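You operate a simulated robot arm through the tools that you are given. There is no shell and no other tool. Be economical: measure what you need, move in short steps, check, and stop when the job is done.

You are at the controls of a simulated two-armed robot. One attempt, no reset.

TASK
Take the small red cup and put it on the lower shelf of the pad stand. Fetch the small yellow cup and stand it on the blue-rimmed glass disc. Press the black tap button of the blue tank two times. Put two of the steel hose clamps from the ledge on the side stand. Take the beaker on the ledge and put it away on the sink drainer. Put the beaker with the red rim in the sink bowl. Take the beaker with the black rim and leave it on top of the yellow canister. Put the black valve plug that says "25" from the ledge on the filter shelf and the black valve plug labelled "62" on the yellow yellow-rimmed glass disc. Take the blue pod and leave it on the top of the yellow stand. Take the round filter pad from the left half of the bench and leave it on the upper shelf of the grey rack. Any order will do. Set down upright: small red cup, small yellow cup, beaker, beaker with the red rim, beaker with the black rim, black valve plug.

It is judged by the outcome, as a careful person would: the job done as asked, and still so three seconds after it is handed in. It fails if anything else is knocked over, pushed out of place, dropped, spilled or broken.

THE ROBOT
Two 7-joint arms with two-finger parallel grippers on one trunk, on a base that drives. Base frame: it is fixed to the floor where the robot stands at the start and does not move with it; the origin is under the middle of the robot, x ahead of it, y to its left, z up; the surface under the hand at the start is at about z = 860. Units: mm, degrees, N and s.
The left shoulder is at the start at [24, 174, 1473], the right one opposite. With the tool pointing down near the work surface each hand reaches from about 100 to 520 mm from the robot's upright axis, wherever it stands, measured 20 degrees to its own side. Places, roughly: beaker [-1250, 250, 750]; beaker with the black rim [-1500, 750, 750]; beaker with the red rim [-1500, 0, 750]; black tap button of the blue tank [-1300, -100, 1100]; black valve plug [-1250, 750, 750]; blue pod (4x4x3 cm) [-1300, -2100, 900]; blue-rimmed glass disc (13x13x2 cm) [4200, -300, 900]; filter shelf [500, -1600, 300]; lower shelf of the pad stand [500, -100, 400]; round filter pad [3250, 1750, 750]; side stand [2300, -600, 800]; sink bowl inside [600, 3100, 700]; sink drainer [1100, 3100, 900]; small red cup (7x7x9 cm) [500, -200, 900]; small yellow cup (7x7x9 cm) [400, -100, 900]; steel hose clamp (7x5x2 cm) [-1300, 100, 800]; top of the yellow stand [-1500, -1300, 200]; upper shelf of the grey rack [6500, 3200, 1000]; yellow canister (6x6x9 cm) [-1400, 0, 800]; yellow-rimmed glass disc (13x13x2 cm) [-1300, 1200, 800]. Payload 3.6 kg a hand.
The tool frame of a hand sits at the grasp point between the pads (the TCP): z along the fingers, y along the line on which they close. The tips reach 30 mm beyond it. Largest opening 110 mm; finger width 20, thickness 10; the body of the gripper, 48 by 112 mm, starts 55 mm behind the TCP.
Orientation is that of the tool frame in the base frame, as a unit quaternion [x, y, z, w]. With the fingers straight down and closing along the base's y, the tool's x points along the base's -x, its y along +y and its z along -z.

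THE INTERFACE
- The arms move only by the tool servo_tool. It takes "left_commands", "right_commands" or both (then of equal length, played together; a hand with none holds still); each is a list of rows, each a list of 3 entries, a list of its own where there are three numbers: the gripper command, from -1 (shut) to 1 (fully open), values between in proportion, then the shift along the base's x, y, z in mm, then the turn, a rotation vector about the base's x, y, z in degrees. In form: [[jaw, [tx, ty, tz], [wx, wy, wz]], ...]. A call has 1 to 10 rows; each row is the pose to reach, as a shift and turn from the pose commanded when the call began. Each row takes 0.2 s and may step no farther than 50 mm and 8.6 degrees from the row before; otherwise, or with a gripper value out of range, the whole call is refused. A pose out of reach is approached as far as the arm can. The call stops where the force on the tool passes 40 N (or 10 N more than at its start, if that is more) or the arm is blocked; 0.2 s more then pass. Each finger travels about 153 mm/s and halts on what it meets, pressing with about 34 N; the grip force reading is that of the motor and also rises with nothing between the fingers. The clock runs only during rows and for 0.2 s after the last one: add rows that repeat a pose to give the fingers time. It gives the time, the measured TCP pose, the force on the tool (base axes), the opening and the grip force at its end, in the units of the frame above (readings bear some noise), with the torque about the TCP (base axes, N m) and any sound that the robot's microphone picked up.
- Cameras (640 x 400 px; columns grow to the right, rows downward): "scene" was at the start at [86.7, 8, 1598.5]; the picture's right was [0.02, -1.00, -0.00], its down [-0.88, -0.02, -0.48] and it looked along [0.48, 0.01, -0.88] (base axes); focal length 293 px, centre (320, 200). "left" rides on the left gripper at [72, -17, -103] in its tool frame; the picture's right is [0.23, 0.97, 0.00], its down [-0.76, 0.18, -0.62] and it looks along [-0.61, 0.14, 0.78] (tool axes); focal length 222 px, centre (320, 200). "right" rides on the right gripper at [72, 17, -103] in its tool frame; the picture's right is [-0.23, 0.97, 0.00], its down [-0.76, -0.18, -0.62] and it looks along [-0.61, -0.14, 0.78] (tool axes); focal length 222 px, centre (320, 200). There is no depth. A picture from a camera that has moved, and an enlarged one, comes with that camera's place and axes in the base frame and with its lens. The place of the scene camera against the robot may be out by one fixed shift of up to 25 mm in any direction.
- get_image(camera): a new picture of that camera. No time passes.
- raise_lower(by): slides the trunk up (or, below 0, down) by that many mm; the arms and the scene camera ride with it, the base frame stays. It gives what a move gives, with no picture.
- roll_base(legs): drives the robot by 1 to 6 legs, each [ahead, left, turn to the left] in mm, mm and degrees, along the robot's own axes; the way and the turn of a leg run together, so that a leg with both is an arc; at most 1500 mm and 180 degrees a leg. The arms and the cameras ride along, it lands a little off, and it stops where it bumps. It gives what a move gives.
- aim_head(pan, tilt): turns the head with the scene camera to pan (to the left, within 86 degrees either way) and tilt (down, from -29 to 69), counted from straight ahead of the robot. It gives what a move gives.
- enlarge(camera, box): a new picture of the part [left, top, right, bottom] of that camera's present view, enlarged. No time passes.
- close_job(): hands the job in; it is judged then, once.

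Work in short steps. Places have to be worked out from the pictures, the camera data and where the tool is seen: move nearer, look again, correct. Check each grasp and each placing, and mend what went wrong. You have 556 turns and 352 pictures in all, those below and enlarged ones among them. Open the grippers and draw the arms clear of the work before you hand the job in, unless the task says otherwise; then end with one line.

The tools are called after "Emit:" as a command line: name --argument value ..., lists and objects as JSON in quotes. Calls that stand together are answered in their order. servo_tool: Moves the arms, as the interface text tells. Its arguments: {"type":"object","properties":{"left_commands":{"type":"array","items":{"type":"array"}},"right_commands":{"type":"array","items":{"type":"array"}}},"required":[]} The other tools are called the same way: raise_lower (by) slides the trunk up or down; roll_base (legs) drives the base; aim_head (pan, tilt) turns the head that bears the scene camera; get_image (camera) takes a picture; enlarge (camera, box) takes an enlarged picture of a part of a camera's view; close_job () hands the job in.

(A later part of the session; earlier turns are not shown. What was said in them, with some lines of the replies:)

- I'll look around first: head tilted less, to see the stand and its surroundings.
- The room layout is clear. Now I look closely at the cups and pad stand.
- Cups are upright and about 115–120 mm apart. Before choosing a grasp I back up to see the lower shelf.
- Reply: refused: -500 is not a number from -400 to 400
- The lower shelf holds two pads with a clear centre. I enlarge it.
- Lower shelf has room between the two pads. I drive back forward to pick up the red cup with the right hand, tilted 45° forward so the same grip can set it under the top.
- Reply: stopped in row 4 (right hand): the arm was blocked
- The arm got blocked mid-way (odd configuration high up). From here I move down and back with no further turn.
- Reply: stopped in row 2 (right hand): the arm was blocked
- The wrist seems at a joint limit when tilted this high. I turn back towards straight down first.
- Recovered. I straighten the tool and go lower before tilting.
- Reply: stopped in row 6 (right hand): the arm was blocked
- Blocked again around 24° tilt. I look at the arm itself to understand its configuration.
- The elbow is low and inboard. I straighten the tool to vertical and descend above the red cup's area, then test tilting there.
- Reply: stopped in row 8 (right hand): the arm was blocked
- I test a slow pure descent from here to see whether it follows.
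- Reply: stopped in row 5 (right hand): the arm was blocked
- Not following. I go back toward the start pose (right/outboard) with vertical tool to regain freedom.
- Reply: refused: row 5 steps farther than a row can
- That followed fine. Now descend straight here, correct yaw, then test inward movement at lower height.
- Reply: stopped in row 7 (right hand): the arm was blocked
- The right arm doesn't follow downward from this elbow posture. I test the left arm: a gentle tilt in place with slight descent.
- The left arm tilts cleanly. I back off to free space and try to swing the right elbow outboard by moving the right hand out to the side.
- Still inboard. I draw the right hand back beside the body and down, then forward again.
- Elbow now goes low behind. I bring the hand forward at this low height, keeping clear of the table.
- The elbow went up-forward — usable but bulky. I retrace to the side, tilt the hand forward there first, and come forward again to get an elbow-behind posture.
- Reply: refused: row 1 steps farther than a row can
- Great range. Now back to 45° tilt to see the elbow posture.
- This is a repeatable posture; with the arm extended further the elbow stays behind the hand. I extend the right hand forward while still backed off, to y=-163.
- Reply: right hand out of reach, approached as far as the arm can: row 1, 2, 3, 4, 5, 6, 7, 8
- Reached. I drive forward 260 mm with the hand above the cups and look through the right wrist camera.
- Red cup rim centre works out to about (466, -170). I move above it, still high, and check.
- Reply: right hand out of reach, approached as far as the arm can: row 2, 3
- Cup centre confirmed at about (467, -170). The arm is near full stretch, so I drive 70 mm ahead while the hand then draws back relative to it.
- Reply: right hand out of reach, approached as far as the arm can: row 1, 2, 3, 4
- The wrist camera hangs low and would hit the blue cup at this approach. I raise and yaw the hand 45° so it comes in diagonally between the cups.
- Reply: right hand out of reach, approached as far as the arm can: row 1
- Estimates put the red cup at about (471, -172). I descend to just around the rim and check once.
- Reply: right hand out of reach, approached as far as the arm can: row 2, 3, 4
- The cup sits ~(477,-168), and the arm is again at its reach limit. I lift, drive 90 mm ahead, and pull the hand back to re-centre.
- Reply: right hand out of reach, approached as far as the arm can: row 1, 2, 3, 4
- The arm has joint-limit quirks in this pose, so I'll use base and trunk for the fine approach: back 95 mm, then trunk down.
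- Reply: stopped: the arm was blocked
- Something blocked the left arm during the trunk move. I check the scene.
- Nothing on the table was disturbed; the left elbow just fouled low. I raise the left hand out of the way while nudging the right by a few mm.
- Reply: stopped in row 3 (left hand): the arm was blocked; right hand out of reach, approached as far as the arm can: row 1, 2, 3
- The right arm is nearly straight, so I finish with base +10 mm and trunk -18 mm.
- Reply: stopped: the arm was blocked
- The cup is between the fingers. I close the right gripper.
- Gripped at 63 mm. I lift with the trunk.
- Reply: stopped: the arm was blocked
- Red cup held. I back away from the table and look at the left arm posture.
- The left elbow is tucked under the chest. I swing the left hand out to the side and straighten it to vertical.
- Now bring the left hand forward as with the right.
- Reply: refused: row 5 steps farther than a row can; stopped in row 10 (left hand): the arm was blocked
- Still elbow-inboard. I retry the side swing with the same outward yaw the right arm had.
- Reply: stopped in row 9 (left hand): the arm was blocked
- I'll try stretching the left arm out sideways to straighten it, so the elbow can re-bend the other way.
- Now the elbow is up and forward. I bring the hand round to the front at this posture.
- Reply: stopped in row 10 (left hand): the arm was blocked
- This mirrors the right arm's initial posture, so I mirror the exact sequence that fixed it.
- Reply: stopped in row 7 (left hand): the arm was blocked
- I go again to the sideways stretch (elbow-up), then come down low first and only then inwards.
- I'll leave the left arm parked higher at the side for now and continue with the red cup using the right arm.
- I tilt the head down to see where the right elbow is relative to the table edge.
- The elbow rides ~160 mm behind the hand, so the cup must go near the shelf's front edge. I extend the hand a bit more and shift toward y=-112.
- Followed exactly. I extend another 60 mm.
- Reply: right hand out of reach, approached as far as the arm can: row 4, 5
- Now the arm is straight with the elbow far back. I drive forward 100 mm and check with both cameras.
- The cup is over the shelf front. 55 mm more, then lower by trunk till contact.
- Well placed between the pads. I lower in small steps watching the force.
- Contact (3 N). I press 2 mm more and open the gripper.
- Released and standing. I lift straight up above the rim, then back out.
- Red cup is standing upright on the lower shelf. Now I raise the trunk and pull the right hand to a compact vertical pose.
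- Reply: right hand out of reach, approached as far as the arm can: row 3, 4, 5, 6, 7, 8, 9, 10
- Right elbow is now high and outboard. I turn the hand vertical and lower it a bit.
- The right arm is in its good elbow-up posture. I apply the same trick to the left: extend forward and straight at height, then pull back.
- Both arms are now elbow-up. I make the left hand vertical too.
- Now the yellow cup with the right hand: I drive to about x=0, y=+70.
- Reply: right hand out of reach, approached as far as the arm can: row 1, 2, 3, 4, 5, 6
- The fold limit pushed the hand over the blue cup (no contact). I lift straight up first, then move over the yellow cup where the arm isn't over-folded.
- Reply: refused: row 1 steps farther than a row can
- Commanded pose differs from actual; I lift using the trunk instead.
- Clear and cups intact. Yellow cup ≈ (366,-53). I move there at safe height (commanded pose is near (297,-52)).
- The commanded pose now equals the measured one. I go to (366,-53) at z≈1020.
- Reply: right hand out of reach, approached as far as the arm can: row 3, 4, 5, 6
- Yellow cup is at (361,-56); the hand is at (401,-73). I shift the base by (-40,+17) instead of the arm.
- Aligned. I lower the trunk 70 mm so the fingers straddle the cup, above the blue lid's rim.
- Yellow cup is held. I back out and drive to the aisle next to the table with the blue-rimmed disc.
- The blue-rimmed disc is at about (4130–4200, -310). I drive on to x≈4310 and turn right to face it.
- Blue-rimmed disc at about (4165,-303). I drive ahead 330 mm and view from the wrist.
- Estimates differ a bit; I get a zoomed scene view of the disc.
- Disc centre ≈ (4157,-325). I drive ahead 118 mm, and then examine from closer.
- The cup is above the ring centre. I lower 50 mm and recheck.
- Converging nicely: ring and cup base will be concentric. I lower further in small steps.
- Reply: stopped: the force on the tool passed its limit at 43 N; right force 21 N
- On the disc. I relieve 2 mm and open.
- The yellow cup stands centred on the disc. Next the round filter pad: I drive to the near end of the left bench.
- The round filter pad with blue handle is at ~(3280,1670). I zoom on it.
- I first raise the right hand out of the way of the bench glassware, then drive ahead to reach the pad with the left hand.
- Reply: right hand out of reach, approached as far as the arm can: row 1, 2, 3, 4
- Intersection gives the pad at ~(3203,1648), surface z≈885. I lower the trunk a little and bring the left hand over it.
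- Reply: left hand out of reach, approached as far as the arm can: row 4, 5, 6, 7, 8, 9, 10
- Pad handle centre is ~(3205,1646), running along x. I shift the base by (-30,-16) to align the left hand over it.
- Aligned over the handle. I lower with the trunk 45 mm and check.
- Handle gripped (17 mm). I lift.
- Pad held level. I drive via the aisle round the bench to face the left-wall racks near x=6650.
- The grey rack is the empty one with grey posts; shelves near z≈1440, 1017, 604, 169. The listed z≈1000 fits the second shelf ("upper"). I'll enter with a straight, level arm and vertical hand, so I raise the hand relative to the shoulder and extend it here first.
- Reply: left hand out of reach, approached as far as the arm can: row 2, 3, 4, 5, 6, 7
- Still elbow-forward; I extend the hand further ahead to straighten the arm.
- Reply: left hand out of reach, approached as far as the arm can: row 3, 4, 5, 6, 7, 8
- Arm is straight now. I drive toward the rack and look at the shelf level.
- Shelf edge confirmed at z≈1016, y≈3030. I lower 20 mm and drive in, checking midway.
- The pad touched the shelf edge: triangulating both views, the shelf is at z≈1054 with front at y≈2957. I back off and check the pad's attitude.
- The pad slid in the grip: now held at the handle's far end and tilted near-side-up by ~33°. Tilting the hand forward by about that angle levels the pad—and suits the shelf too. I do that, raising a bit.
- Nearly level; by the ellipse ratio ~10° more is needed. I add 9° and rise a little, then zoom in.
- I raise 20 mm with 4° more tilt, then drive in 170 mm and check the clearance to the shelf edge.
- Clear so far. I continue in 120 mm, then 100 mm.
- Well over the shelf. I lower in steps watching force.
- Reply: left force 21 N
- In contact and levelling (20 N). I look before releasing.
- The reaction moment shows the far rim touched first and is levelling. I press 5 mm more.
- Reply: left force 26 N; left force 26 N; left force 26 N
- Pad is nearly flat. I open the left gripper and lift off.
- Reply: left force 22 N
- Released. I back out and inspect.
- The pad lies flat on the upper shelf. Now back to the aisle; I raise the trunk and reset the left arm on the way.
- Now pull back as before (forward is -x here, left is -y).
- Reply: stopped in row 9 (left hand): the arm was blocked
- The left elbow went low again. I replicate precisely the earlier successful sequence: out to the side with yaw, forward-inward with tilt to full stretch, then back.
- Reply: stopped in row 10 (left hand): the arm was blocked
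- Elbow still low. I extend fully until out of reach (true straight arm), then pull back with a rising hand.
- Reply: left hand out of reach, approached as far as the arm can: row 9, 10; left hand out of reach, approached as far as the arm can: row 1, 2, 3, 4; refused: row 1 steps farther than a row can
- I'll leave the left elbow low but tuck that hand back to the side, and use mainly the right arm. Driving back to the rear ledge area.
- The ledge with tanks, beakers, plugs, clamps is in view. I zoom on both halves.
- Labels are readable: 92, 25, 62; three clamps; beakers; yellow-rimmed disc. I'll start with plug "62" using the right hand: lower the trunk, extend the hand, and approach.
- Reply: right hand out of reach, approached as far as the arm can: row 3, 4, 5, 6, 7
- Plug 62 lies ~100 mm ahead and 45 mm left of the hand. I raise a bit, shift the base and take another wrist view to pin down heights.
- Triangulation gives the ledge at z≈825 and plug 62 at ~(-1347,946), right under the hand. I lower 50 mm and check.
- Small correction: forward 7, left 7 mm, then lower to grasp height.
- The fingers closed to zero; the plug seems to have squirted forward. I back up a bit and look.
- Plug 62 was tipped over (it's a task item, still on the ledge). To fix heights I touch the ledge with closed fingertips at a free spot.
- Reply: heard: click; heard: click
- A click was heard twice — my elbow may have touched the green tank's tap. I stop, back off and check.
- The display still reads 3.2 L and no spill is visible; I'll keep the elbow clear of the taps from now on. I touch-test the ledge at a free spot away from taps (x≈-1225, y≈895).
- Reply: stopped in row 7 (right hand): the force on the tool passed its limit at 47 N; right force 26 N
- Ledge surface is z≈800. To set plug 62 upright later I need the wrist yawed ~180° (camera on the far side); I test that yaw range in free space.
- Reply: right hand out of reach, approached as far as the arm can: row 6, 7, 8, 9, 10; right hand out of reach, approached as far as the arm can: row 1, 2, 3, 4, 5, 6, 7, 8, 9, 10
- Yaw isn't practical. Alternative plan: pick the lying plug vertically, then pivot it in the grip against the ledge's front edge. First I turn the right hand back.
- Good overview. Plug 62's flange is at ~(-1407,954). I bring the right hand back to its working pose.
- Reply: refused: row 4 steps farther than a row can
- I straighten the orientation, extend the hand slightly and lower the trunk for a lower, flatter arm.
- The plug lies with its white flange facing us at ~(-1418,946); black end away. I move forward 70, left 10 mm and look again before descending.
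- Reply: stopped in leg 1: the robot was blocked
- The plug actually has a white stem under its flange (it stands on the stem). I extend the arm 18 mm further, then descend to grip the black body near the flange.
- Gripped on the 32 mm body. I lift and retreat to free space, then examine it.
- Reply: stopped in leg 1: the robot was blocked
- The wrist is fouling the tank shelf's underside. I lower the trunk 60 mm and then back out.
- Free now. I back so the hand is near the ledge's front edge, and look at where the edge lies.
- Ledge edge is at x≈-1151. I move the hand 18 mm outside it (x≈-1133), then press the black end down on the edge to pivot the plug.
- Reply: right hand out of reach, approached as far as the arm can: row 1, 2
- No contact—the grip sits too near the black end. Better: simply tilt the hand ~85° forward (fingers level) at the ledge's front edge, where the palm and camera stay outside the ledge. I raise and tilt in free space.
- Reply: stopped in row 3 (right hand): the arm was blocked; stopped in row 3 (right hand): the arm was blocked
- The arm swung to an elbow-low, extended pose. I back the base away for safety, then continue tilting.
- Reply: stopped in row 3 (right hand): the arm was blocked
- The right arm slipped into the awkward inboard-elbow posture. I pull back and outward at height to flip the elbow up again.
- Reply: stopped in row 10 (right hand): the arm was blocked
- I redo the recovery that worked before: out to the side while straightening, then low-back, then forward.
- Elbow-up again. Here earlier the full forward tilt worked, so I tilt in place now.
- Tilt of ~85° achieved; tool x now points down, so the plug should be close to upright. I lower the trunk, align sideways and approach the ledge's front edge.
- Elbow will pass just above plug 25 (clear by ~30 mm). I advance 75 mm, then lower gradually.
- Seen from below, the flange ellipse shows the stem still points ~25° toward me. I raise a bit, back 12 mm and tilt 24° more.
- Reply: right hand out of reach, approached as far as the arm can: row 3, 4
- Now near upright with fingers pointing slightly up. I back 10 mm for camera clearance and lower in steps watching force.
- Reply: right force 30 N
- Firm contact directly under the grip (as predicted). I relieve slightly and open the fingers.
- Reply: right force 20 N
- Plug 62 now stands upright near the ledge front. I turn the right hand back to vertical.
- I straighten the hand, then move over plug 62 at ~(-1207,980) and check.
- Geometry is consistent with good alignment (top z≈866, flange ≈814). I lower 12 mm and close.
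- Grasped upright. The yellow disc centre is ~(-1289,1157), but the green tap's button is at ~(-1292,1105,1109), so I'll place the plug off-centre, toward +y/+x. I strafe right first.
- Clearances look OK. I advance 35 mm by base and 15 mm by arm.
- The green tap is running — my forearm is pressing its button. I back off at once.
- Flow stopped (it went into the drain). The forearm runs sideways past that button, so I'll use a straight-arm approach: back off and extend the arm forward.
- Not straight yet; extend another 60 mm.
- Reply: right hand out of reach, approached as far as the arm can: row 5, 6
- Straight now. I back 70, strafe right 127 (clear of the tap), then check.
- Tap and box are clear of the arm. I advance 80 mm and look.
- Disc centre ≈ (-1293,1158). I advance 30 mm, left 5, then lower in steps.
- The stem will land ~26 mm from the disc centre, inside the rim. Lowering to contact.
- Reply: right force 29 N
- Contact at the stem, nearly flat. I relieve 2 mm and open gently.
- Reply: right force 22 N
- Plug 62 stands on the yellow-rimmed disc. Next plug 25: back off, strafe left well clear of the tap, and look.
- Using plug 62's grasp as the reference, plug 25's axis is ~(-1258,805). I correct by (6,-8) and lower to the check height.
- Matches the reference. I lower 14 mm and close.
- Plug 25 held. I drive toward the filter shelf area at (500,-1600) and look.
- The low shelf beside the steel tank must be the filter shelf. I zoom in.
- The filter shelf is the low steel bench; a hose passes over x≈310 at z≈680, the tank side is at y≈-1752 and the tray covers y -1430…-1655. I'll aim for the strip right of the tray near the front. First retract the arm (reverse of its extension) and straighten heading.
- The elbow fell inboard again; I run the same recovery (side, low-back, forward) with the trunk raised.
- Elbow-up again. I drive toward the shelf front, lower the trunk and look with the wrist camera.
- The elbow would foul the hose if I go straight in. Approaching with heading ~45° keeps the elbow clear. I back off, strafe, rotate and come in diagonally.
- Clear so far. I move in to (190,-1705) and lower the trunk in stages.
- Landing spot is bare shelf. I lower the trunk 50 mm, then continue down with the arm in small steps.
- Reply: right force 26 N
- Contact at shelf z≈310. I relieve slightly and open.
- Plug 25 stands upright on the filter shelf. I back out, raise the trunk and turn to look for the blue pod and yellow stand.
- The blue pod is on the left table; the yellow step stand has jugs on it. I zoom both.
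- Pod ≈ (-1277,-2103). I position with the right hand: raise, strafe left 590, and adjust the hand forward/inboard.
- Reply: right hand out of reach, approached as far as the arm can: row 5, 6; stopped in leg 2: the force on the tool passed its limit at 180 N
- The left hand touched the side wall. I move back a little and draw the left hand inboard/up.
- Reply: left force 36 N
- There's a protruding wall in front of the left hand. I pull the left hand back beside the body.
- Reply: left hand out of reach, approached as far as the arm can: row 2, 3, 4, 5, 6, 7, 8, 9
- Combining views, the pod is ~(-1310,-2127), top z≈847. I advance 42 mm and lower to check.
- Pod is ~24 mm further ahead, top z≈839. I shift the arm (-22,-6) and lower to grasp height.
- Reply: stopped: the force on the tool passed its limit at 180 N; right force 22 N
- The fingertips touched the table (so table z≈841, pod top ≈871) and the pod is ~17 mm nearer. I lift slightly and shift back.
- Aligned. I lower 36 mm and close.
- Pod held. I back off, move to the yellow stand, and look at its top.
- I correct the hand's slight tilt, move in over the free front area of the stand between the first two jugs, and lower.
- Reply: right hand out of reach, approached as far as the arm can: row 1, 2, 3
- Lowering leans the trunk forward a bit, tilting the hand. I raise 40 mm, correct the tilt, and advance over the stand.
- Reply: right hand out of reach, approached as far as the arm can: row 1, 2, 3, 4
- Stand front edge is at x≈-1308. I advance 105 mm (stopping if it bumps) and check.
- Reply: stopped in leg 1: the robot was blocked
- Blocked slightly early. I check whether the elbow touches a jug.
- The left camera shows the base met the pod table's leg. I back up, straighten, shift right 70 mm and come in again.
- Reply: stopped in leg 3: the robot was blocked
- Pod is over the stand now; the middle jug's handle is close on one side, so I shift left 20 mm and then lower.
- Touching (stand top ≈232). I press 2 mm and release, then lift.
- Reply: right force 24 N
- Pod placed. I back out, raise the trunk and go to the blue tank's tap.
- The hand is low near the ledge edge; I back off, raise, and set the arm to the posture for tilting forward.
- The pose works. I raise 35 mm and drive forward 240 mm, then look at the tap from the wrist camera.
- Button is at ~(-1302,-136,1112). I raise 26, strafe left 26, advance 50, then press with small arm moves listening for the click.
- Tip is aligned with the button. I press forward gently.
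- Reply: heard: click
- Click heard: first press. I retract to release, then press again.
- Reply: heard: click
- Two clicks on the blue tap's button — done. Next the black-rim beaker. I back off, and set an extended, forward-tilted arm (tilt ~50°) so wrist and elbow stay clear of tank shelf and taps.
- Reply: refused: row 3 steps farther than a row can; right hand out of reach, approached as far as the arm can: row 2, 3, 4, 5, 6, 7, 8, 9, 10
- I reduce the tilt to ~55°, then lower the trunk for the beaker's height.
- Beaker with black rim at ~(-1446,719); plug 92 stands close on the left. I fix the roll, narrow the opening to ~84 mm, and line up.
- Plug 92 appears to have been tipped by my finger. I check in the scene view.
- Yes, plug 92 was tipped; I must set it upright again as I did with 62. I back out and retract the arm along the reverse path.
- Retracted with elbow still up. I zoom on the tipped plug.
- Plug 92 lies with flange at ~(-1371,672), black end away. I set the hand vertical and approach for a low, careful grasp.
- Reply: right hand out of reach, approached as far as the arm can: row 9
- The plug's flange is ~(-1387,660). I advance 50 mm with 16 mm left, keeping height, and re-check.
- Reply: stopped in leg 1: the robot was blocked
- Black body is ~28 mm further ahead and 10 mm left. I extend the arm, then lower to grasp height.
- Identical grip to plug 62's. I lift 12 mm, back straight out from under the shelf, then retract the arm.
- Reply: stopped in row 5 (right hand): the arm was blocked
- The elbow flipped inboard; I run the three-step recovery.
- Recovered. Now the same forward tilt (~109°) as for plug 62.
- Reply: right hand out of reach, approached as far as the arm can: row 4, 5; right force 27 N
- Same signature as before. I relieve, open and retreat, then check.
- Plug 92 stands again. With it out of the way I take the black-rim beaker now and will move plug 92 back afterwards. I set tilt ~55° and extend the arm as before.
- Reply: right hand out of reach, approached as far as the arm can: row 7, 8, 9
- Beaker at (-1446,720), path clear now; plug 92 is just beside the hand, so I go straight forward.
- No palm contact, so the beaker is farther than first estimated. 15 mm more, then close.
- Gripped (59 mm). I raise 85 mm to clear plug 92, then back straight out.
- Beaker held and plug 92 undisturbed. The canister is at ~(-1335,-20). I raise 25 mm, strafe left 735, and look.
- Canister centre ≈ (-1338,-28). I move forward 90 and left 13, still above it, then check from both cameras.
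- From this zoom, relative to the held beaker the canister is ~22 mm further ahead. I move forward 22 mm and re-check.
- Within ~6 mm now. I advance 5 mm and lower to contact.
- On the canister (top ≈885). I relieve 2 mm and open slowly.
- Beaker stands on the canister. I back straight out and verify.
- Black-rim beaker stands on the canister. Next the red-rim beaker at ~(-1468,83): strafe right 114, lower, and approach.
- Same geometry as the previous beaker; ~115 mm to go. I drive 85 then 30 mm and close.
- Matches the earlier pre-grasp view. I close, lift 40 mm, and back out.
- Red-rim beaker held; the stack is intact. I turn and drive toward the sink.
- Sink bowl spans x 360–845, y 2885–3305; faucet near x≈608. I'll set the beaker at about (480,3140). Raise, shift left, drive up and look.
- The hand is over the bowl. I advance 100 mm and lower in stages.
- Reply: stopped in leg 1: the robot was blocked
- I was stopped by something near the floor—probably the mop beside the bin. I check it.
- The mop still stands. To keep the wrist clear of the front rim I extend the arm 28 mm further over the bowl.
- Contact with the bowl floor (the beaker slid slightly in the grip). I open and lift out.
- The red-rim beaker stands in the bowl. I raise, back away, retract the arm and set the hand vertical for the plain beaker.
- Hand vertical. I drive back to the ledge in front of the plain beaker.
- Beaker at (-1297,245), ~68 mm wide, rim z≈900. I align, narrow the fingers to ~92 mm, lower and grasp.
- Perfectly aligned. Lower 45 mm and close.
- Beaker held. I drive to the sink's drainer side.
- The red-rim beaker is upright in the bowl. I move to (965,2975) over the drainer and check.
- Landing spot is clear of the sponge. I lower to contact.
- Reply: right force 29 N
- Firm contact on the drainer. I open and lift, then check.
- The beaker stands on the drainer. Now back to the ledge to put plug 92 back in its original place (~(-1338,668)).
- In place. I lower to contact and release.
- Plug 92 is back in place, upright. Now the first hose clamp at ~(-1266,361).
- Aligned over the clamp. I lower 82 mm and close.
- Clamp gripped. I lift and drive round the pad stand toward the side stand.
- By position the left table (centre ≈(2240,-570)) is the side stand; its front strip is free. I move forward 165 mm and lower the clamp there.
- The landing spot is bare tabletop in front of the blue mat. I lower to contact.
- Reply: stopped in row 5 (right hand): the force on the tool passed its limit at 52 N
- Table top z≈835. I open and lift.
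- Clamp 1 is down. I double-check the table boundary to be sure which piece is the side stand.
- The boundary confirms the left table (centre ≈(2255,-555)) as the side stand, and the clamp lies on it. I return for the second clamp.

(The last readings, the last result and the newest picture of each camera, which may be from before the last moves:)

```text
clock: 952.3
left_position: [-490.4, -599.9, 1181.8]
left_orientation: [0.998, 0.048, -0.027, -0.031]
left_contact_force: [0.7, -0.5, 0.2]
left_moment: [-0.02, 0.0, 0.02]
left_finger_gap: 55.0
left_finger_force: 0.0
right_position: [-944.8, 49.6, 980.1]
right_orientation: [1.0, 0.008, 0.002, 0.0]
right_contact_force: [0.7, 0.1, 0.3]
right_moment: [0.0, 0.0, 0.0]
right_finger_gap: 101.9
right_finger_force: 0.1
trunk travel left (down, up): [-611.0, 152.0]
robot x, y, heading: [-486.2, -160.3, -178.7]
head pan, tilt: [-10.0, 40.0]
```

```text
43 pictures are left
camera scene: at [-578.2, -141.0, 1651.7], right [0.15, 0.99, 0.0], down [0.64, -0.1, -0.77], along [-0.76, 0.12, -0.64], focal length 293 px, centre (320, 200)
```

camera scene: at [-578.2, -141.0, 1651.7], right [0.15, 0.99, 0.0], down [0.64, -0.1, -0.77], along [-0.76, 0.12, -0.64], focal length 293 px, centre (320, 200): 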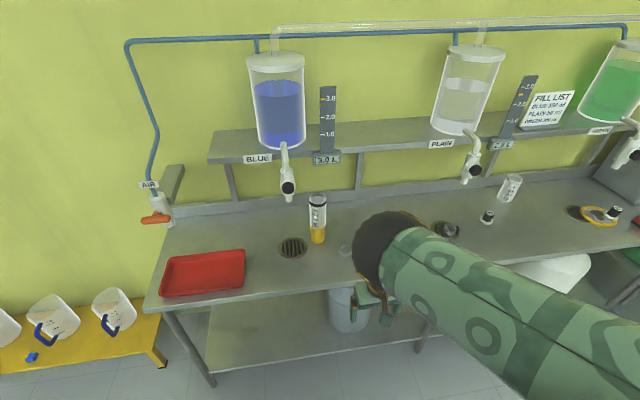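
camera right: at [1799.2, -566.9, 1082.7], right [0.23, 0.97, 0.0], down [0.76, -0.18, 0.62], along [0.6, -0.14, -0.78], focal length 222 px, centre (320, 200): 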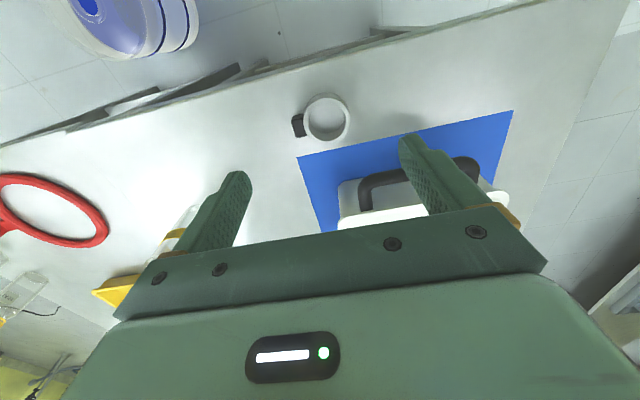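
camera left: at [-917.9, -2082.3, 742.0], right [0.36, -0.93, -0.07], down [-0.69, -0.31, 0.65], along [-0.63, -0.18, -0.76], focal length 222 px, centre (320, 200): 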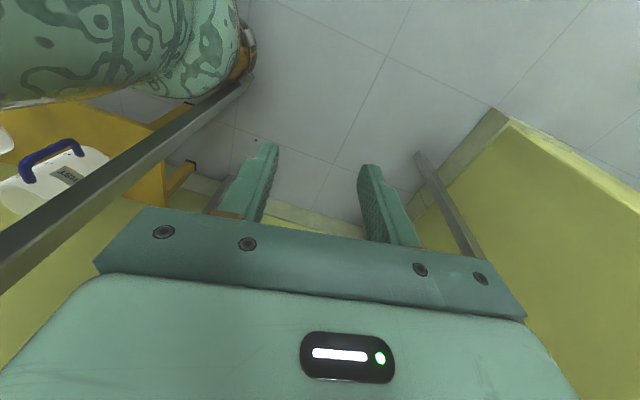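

All is in order. Approach the second clamp at ~(-1273,63).

Emit:
roll_base --legs '[[318, -10, -1.2]]'

Emit:
raise_lower --by -63

Emit:
get_image --camera "right"

```text
clock: 954.4
left_position: [-816.9, -592.5, 1182.8]
left_orientation: [0.998, 0.038, -0.026, -0.03]
left_contact_force: [-1.0, -0.4, 0.1]
left_moment: [0.02, -0.03, 0.02]
left_finger_gap: 54.9
left_finger_force: 0.1
right_position: [-1256.7, 63.9, 978.9]
right_orientation: [1.0, -0.002, 0.001, 0.0]
right_contact_force: [0.4, 0.7, 0.6]
right_moment: [-0.01, -0.01, -0.03]
right_finger_gap: 102.2
right_finger_force: 0.1
trunk travel left (down, up): [-611.0, 152.0]
robot x, y, heading: [-805.6, -154.4, -179.7]
head pan, tilt: [-10.0, 40.0]
```

```text
clock: 955.4
left_position: [-816.3, -592.5, 1119.3]
left_orientation: [0.998, 0.039, -0.027, -0.031]
left_contact_force: [0.3, 0.7, -0.5]
left_moment: [-0.02, 0.02, 0.02]
left_finger_gap: 55.0
left_finger_force: 0.0
right_position: [-1257.1, 62.7, 916.8]
right_orientation: [1.0, -0.001, 0.0, 0.0]
right_contact_force: [0.0, 0.3, -0.3]
right_moment: [0.01, 0.01, -0.02]
right_finger_gap: 102.2
right_finger_force: 0.0
trunk travel left (down, up): [-548.0, 215.0]
robot x, y, heading: [-802.5, -153.3, -179.6]
head pan, tilt: [-10.0, 40.0]
```

```text
42 pictures are left
camera right: at [-1185.0, 46.6, 1020.0], right [-0.23, -0.97, 0.0], down [-0.76, 0.18, 0.62], along [-0.6, 0.14, -0.78], focal length 222 px, centre (320, 200)
```

right: 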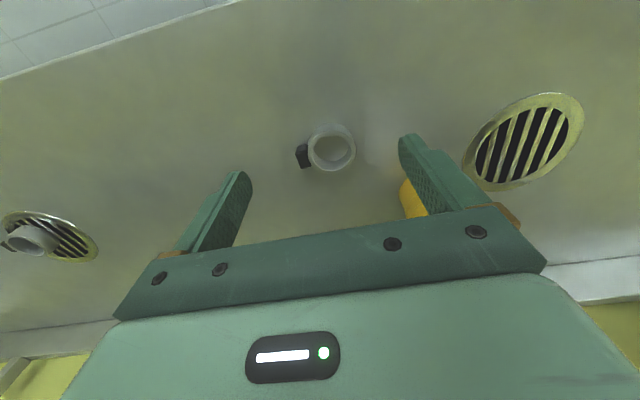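

Emit:
roll_base --legs '[[25, 3, 0]]'

Emit:
servo_tool --right_commands '[[0.65, [0, 0, 0], [0, 0, 0]], [0.65, [0, 0, 0], [0, 0, 0]]]'

Emit:
raise_lower --by -55

Emit:
get_image --camera "right"

```text
clock: 956.2
left_position: [-839.2, -594.9, 1120.1]
left_orientation: [0.998, 0.039, -0.027, -0.03]
left_contact_force: [0.3, 0.2, -0.3]
left_moment: [0.03, -0.02, -0.01]
left_finger_gap: 54.9
left_finger_force: 0.1
right_position: [-1279.3, 59.8, 917.8]
right_orientation: [1.0, -0.001, 0.002, 0.001]
right_contact_force: [-0.3, 0.1, -0.1]
right_moment: [0.0, 0.02, 0.0]
right_finger_gap: 101.5
right_finger_force: 0.1
trunk travel left (down, up): [-548.0, 215.0]
robot x, y, heading: [-830.8, -159.9, -179.7]
head pan, tilt: [-10.0, 40.0]
```

```text
clock: 956.9
left_position: [-841.2, -595.2, 1118.6]
left_orientation: [0.998, 0.038, -0.026, -0.03]
left_contact_force: [-0.4, -0.9, 0.1]
left_moment: [0.04, 0.0, -0.03]
left_finger_gap: 54.9
left_finger_force: 0.0
right_position: [-1282.1, 59.6, 915.2]
right_orientation: [1.0, -0.002, 0.002, 0.0]
right_contact_force: [-0.1, 0.8, -0.5]
right_moment: [0.01, 0.0, 0.03]
right_finger_gap: 91.1
right_finger_force: 0.1
trunk travel left (down, up): [-548.0, 215.0]
robot x, y, heading: [-828.8, -156.9, -180.0]
head pan, tilt: [-10.0, 40.0]
```

```text
clock: 957.8
left_position: [-840.0, -595.4, 1063.7]
left_orientation: [0.998, 0.038, -0.027, -0.03]
left_contact_force: [0.4, -0.2, -0.2]
left_moment: [-0.01, -0.03, 0.01]
left_finger_gap: 55.0
left_finger_force: 0.1
right_position: [-1281.3, 59.3, 862.7]
right_orientation: [1.0, -0.002, 0.002, 0.0]
right_contact_force: [-0.4, -0.8, 0.4]
right_moment: [0.01, 0.04, 0.02]
right_finger_gap: 90.9
right_finger_force: 0.1
trunk travel left (down, up): [-493.0, 270.0]
robot x, y, heading: [-830.1, -157.3, -179.8]
head pan, tilt: [-10.0, 40.0]
```

```text
41 pictures are left
camera right: at [-1209.5, 43.5, 965.0], right [-0.23, -0.97, 0.0], down [-0.76, 0.18, 0.62], along [-0.6, 0.14, -0.78], focal length 222 px, centre (320, 200)
```

right: 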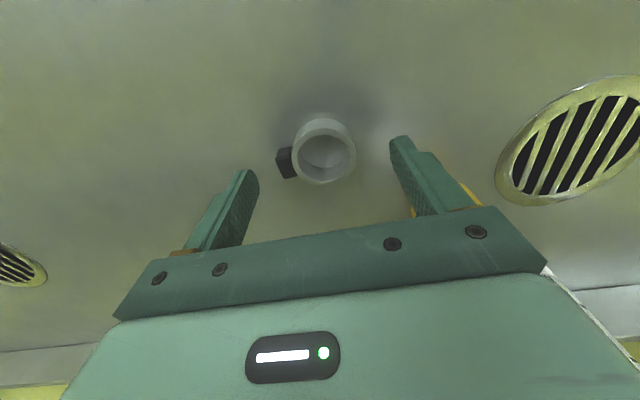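

Aligned. Lower 27 mm and close.

Emit:
raise_lower --by -27

Emit:
servo_tool --right_commands '[[0.4, [0, 0, 0], [0, 0, 0]], [0.15, [0, 0, 0], [0, 0, 0]], [-0.1, [0, 0, 0], [0, 0, 0]], [-1, [0, 0, 0], [0, 0, 0]], [-1, [0, 0, 0], [0, 0, 0]]]'

Emit:
raise_lower --by 145

Emit:
get_image --camera "right"

```text
clock: 958.5
left_position: [-839.7, -595.7, 1037.9]
left_orientation: [0.998, 0.039, -0.026, -0.03]
left_contact_force: [-0.3, -0.2, 0.1]
left_moment: [0.03, 0.02, -0.02]
left_finger_gap: 55.2
left_finger_force: 0.0
right_position: [-1281.2, 61.6, 833.5]
right_orientation: [1.0, -0.002, 0.001, 0.0]
right_contact_force: [0.6, 0.3, 0.2]
right_moment: [0.0, -0.01, -0.01]
right_finger_gap: 90.9
right_finger_force: 0.1
trunk travel left (down, up): [-466.0, 297.0]
robot x, y, heading: [-829.6, -156.7, -179.8]
head pan, tilt: [-10.0, 40.0]
```

```text
clock: 959.7
left_position: [-841.4, -595.5, 1037.7]
left_orientation: [0.998, 0.037, -0.026, -0.031]
left_contact_force: [-0.1, 0.7, 1.0]
left_moment: [-0.05, -0.03, 0.02]
left_finger_gap: 54.9
left_finger_force: 0.0
right_position: [-1281.6, 60.9, 834.5]
right_orientation: [1.0, -0.002, 0.002, 0.0]
right_contact_force: [0.0, -0.4, 0.6]
right_moment: [-0.03, 0.01, 0.01]
right_finger_gap: 59.1
right_finger_force: 33.9
trunk travel left (down, up): [-466.0, 297.0]
robot x, y, heading: [-830.4, -154.5, -180.0]
head pan, tilt: [-10.0, 40.0]
```

```text
clock: 961.5
left_position: [-840.8, -596.6, 1181.3]
left_orientation: [0.998, 0.039, -0.026, -0.031]
left_contact_force: [0.2, 0.2, 0.3]
left_moment: [0.01, 0.0, -0.03]
left_finger_gap: 55.0
left_finger_force: 0.1
right_position: [-1282.1, 60.5, 979.9]
right_orientation: [1.0, -0.002, 0.002, 0.0]
right_contact_force: [0.6, -0.2, -1.0]
right_moment: [0.0, 0.0, -0.04]
right_finger_gap: 59.1
right_finger_force: 33.7
trunk travel left (down, up): [-611.0, 152.0]
robot x, y, heading: [-829.8, -155.5, -180.0]
head pan, tilt: [-10.0, 40.0]
```

```text
40 pictures are left
camera right: at [-1209.5, 43.5, 1082.6], right [-0.23, -0.97, 0.0], down [-0.76, 0.18, 0.62], along [-0.6, 0.14, -0.78], focal length 222 px, centre (320, 200)
```

right: 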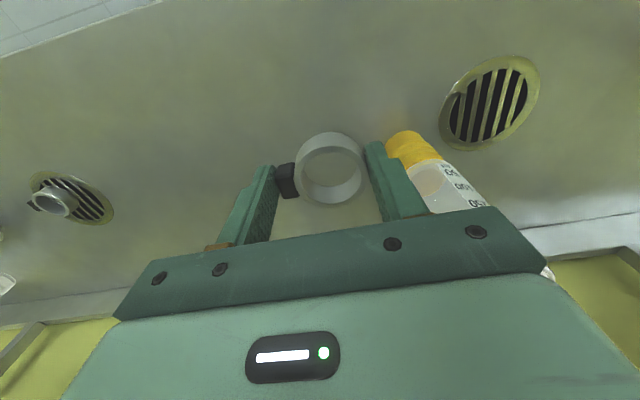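

Second clamp held. I drive back to the side stand.

Emit:
roll_base --legs '[[-300, 0, 0], [0, 0, 180], [0, 900, 0], [1500, 0, 0], [290, 0, 0]]'

Emit:
roll_base --legs '[[0, -950, 0]]'

Emit:
get_image --camera "scene"

```text
clock: 983.8
left_position: [1292.7, 1150.6, 1182.2]
left_orientation: [-0.031, 0.999, -0.03, 0.026]
left_contact_force: [0.3, -0.6, 1.0]
left_moment: [0.02, -0.04, 0.0]
left_finger_gap: 55.2
left_finger_force: 0.1
right_position: [1723.9, 487.5, 979.6]
right_orientation: [0.009, 1.0, 0.0, -0.002]
right_contact_force: [-0.2, -0.1, 0.2]
right_moment: [0.01, -0.01, -0.02]
right_finger_gap: 58.7
right_finger_force: 34.4
trunk travel left (down, up): [-611.0, 152.0]
robot x, y, heading: [1278.3, 711.1, -0.7]
head pan, tilt: [-10.0, 40.0]
```

```text
clock: 988.8
left_position: [1280.0, 191.3, 1182.8]
left_orientation: [-0.035, 0.999, -0.03, 0.026]
left_contact_force: [0.1, 0.2, -0.1]
left_moment: [0.01, -0.02, 0.01]
left_finger_gap: 54.7
left_finger_force: 0.1
right_position: [1715.8, -468.2, 978.5]
right_orientation: [0.005, 1.0, -0.001, -0.002]
right_contact_force: [0.7, 0.2, -0.3]
right_moment: [0.01, -0.01, -0.05]
right_finger_gap: 58.9
right_finger_force: 34.0
trunk travel left (down, up): [-611.0, 152.0]
robot x, y, heading: [1263.7, -245.3, -0.7]
head pan, tilt: [-10.0, 40.0]
```

```text
39 pictures are left
camera scene: at [1369.5, -255.3, 1651.7], right [-0.18, -0.98, 0.0], down [-0.63, 0.11, -0.77], along [0.75, -0.14, -0.64], focal length 293 px, centre (320, 200)
```

scene: 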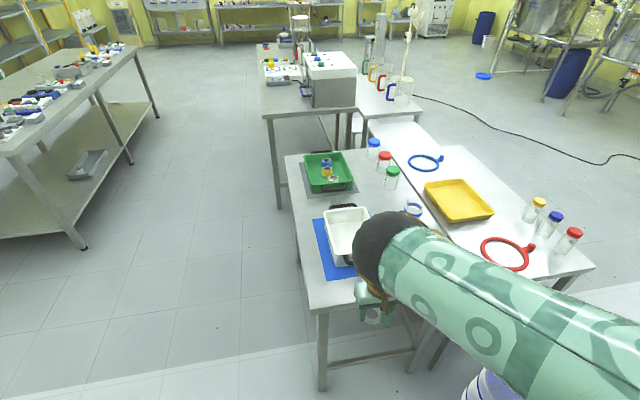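

Emit:
roll_base --legs '[[148, -8, 0.7]]'

Emit:
raise_lower --by -85

Emit:
get_image --camera "right"

```text
clock: 990.1
left_position: [1422.0, 183.2, 1182.7]
left_orientation: [-0.04, 0.998, -0.03, 0.027]
left_contact_force: [-0.2, 0.3, -0.3]
left_moment: [0.0, 0.03, 0.0]
left_finger_gap: 55.2
left_finger_force: 0.0
right_position: [1866.3, -470.2, 979.4]
right_orientation: [-0.001, 1.0, 0.0, -0.002]
right_contact_force: [0.2, 0.0, 0.0]
right_moment: [-0.05, -0.01, 0.0]
right_finger_gap: 58.9
right_finger_force: 33.4
trunk travel left (down, up): [-611.0, 152.0]
robot x, y, heading: [1409.4, -256.2, 0.1]
head pan, tilt: [-10.0, 40.0]
```

```text
clock: 991.3
left_position: [1422.4, 184.9, 1098.2]
left_orientation: [-0.041, 0.998, -0.031, 0.027]
left_contact_force: [-0.2, -0.7, 0.1]
left_moment: [0.0, -0.03, -0.01]
left_finger_gap: 54.8
left_finger_force: 0.1
right_position: [1865.9, -470.0, 894.2]
right_orientation: [-0.001, 1.0, 0.0, -0.002]
right_contact_force: [-0.3, -0.2, 0.2]
right_moment: [0.01, 0.01, -0.01]
right_finger_gap: 59.1
right_finger_force: 34.0
trunk travel left (down, up): [-526.0, 237.0]
robot x, y, heading: [1412.0, -253.1, 0.4]
head pan, tilt: [-10.0, 40.0]
```

```text
38 pictures are left
camera right: at [1794.2, -453.7, 997.9], right [0.23, 0.97, 0.0], down [0.76, -0.18, 0.62], along [0.6, -0.14, -0.78], focal length 222 px, centre (320, 200)
```

right: 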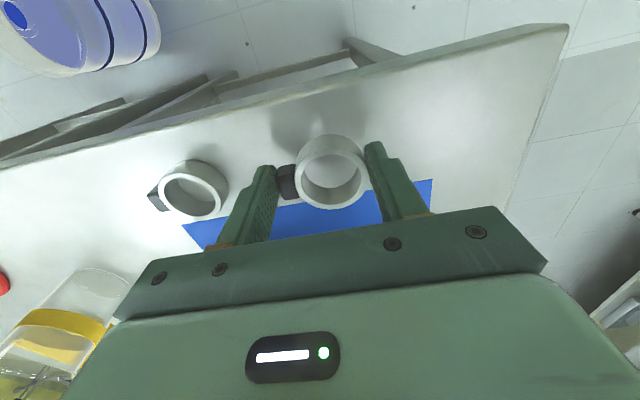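

Emit:
servo_tool --right_commands '[[-1, [0, 0, -6], [0, 0, 0]], [-1, [0, 0, -12], [0, 0, 0]], [-1, [0, 0, -17], [0, 0, 0]], [-1, [0, 0, -20], [0, 0, 0]], [-1, [0, 0, -23], [0, 0, 0]], [-1, [0, 0, -26], [0, 0, 0]], [-1, [0, 0, -29], [0, 0, 0]]]'

Emit:
servo_tool --right_commands '[[0.15, [0, 0, 1], [0, 0, 0]], [0.3, [0, 0, 1], [0, 0, 0]], [0.5, [0, 0, 1], [0, 0, 0]], [0.6, [0, 0, 1], [0, 0, 0]], [0.6, [0, 0, 1], [0, 0, 0]]]'

Emit:
raise_lower --by 110

Emit:
get_image --camera "right"

```text
clock: 992.9
left_position: [1420.8, 183.7, 1096.5]
left_orientation: [-0.04, 0.998, -0.031, 0.027]
left_contact_force: [0.0, 0.1, 0.6]
left_moment: [-0.01, -0.02, 0.0]
left_finger_gap: 54.9
left_finger_force: 0.1
right_position: [1867.0, -470.3, 869.8]
right_orientation: [-0.002, 1.0, 0.0, 0.0]
right_contact_force: [-5.6, 1.0, 15.9]
right_moment: [0.27, 0.25, 0.08]
right_finger_gap: 59.3
right_finger_force: 33.6
trunk travel left (down, up): [-526.0, 237.0]
robot x, y, heading: [1413.3, -251.7, 0.6]
head pan, tilt: [-10.0, 40.0]
stopped in row 7 (right hand): the force on the tool passed its limit at 62 N (the readings are from after the stop); the commanded pose is now the measured one
```

```text
clock: 994.0
left_position: [1422.2, 184.0, 1096.8]
left_orientation: [-0.04, 0.998, -0.031, 0.027]
left_contact_force: [0.4, -0.1, 0.2]
left_moment: [-0.01, 0.0, -0.02]
left_finger_gap: 55.1
left_finger_force: 0.1
right_position: [1868.2, -470.4, 868.3]
right_orientation: [-0.002, 1.0, 0.0, -0.001]
right_contact_force: [0.1, 0.0, 5.8]
right_moment: [-0.29, 0.01, -0.06]
right_finger_gap: 88.1
right_finger_force: 0.1
trunk travel left (down, up): [-526.0, 237.0]
robot x, y, heading: [1413.4, -253.1, 0.5]
head pan, tilt: [-10.0, 40.0]
```

```text
clock: 995.5
left_position: [1422.8, 184.0, 1206.3]
left_orientation: [-0.042, 0.998, -0.031, 0.027]
left_contact_force: [0.1, 0.5, 0.6]
left_moment: [0.02, -0.03, 0.01]
left_finger_gap: 55.1
left_finger_force: 0.0
right_position: [1867.3, -471.5, 980.5]
right_orientation: [-0.002, 1.0, -0.001, -0.001]
right_contact_force: [0.0, 0.9, -0.3]
right_moment: [-0.01, -0.01, 0.0]
right_finger_gap: 87.9
right_finger_force: 0.1
trunk travel left (down, up): [-636.0, 127.0]
robot x, y, heading: [1411.5, -255.9, 0.5]
head pan, tilt: [-10.0, 40.0]
```

```text
37 pictures are left
camera right: at [1795.1, -454.1, 1082.7], right [0.22, 0.97, 0.0], down [0.76, -0.18, 0.62], along [0.61, -0.14, -0.78], focal length 222 px, centre (320, 200)
```

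right: 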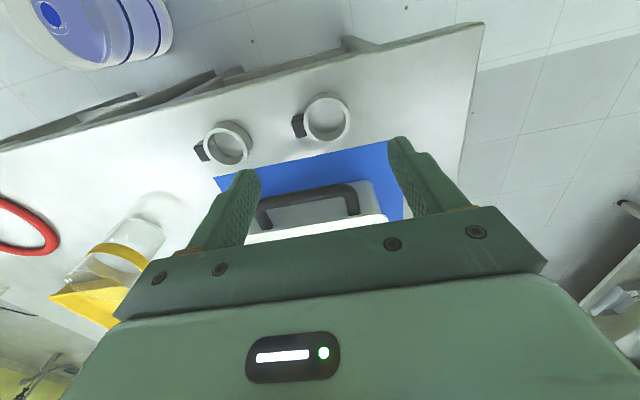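

Both clamps are on the side stand and every item is placed. I back the arms clear with open grippers and hand in.

Emit:
roll_base --legs '[[-300, 0, 0]]'

Emit:
servo_tool --left_commands '[[0.5, [0, 0, 0], [0, 0, 0]], [1, [0, 0, 0], [0, 0, 0]]]' --right_commands '[[0.9, [0, 0, 0], [0, 0, 0]], [1, [0, 0, 0], [0, 0, 0]]]'

Emit:
get_image --camera "scene"

```text
clock: 997.5
left_position: [1120.1, 180.8, 1206.5]
left_orientation: [-0.041, 0.998, -0.03, 0.026]
left_contact_force: [-0.1, -0.5, 1.2]
left_moment: [-0.01, -0.02, -0.02]
left_finger_gap: 55.3
left_finger_force: 0.1
right_position: [1565.2, -472.8, 979.8]
right_orientation: [-0.002, 1.0, 0.0, 0.0]
right_contact_force: [-0.2, 0.3, 0.4]
right_moment: [-0.04, 0.04, 0.02]
right_finger_gap: 88.2
right_finger_force: 0.1
trunk travel left (down, up): [-636.0, 127.0]
robot x, y, heading: [1114.3, -257.1, 0.6]
head pan, tilt: [-10.0, 40.0]
```

```text
clock: 998.1
left_position: [1120.8, 182.2, 1208.7]
left_orientation: [-0.042, 0.998, -0.03, 0.027]
left_contact_force: [-0.4, 0.3, 0.8]
left_moment: [0.0, -0.01, -0.02]
left_finger_gap: 109.9
left_finger_force: 0.1
right_position: [1566.4, -472.6, 979.4]
right_orientation: [-0.002, 1.0, 0.0, 0.0]
right_contact_force: [0.4, -0.3, 0.2]
right_moment: [0.03, -0.01, 0.01]
right_finger_gap: 110.0
right_finger_force: 0.1
trunk travel left (down, up): [-636.0, 127.0]
robot x, y, heading: [1113.8, -256.6, 0.5]
head pan, tilt: [-10.0, 40.0]
```

```text
36 pictures are left
camera scene: at [1213.5, -264.2, 1676.8], right [-0.17, -0.99, 0.0], down [-0.63, 0.11, -0.77], along [0.76, -0.13, -0.64], focal length 293 px, centre (320, 200)
```

scene: 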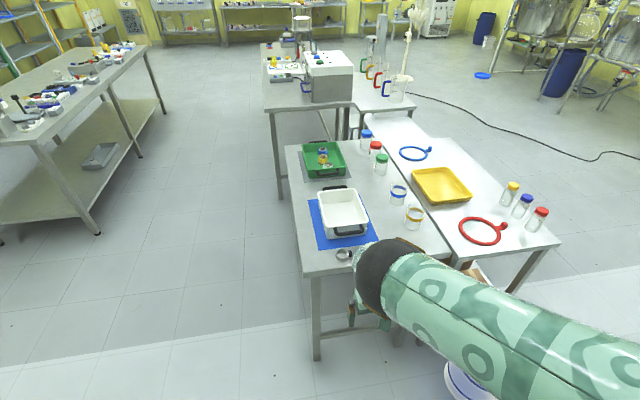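

Everything is placed, the grippers are open and the arms are clear of the work. I hand the job in.

Emit:
close_job

```text
The job is handed in.
```

All the tasks were carried out and handed in, but my arm pressed the green tank's button by accident while I was placing plug 62: one run into the drain was seen, and two earlier clicks nearby were probably the same button. I also knocked over plug 92 while reaching for the black-rim beaker, and stood it back up at about its original spot.
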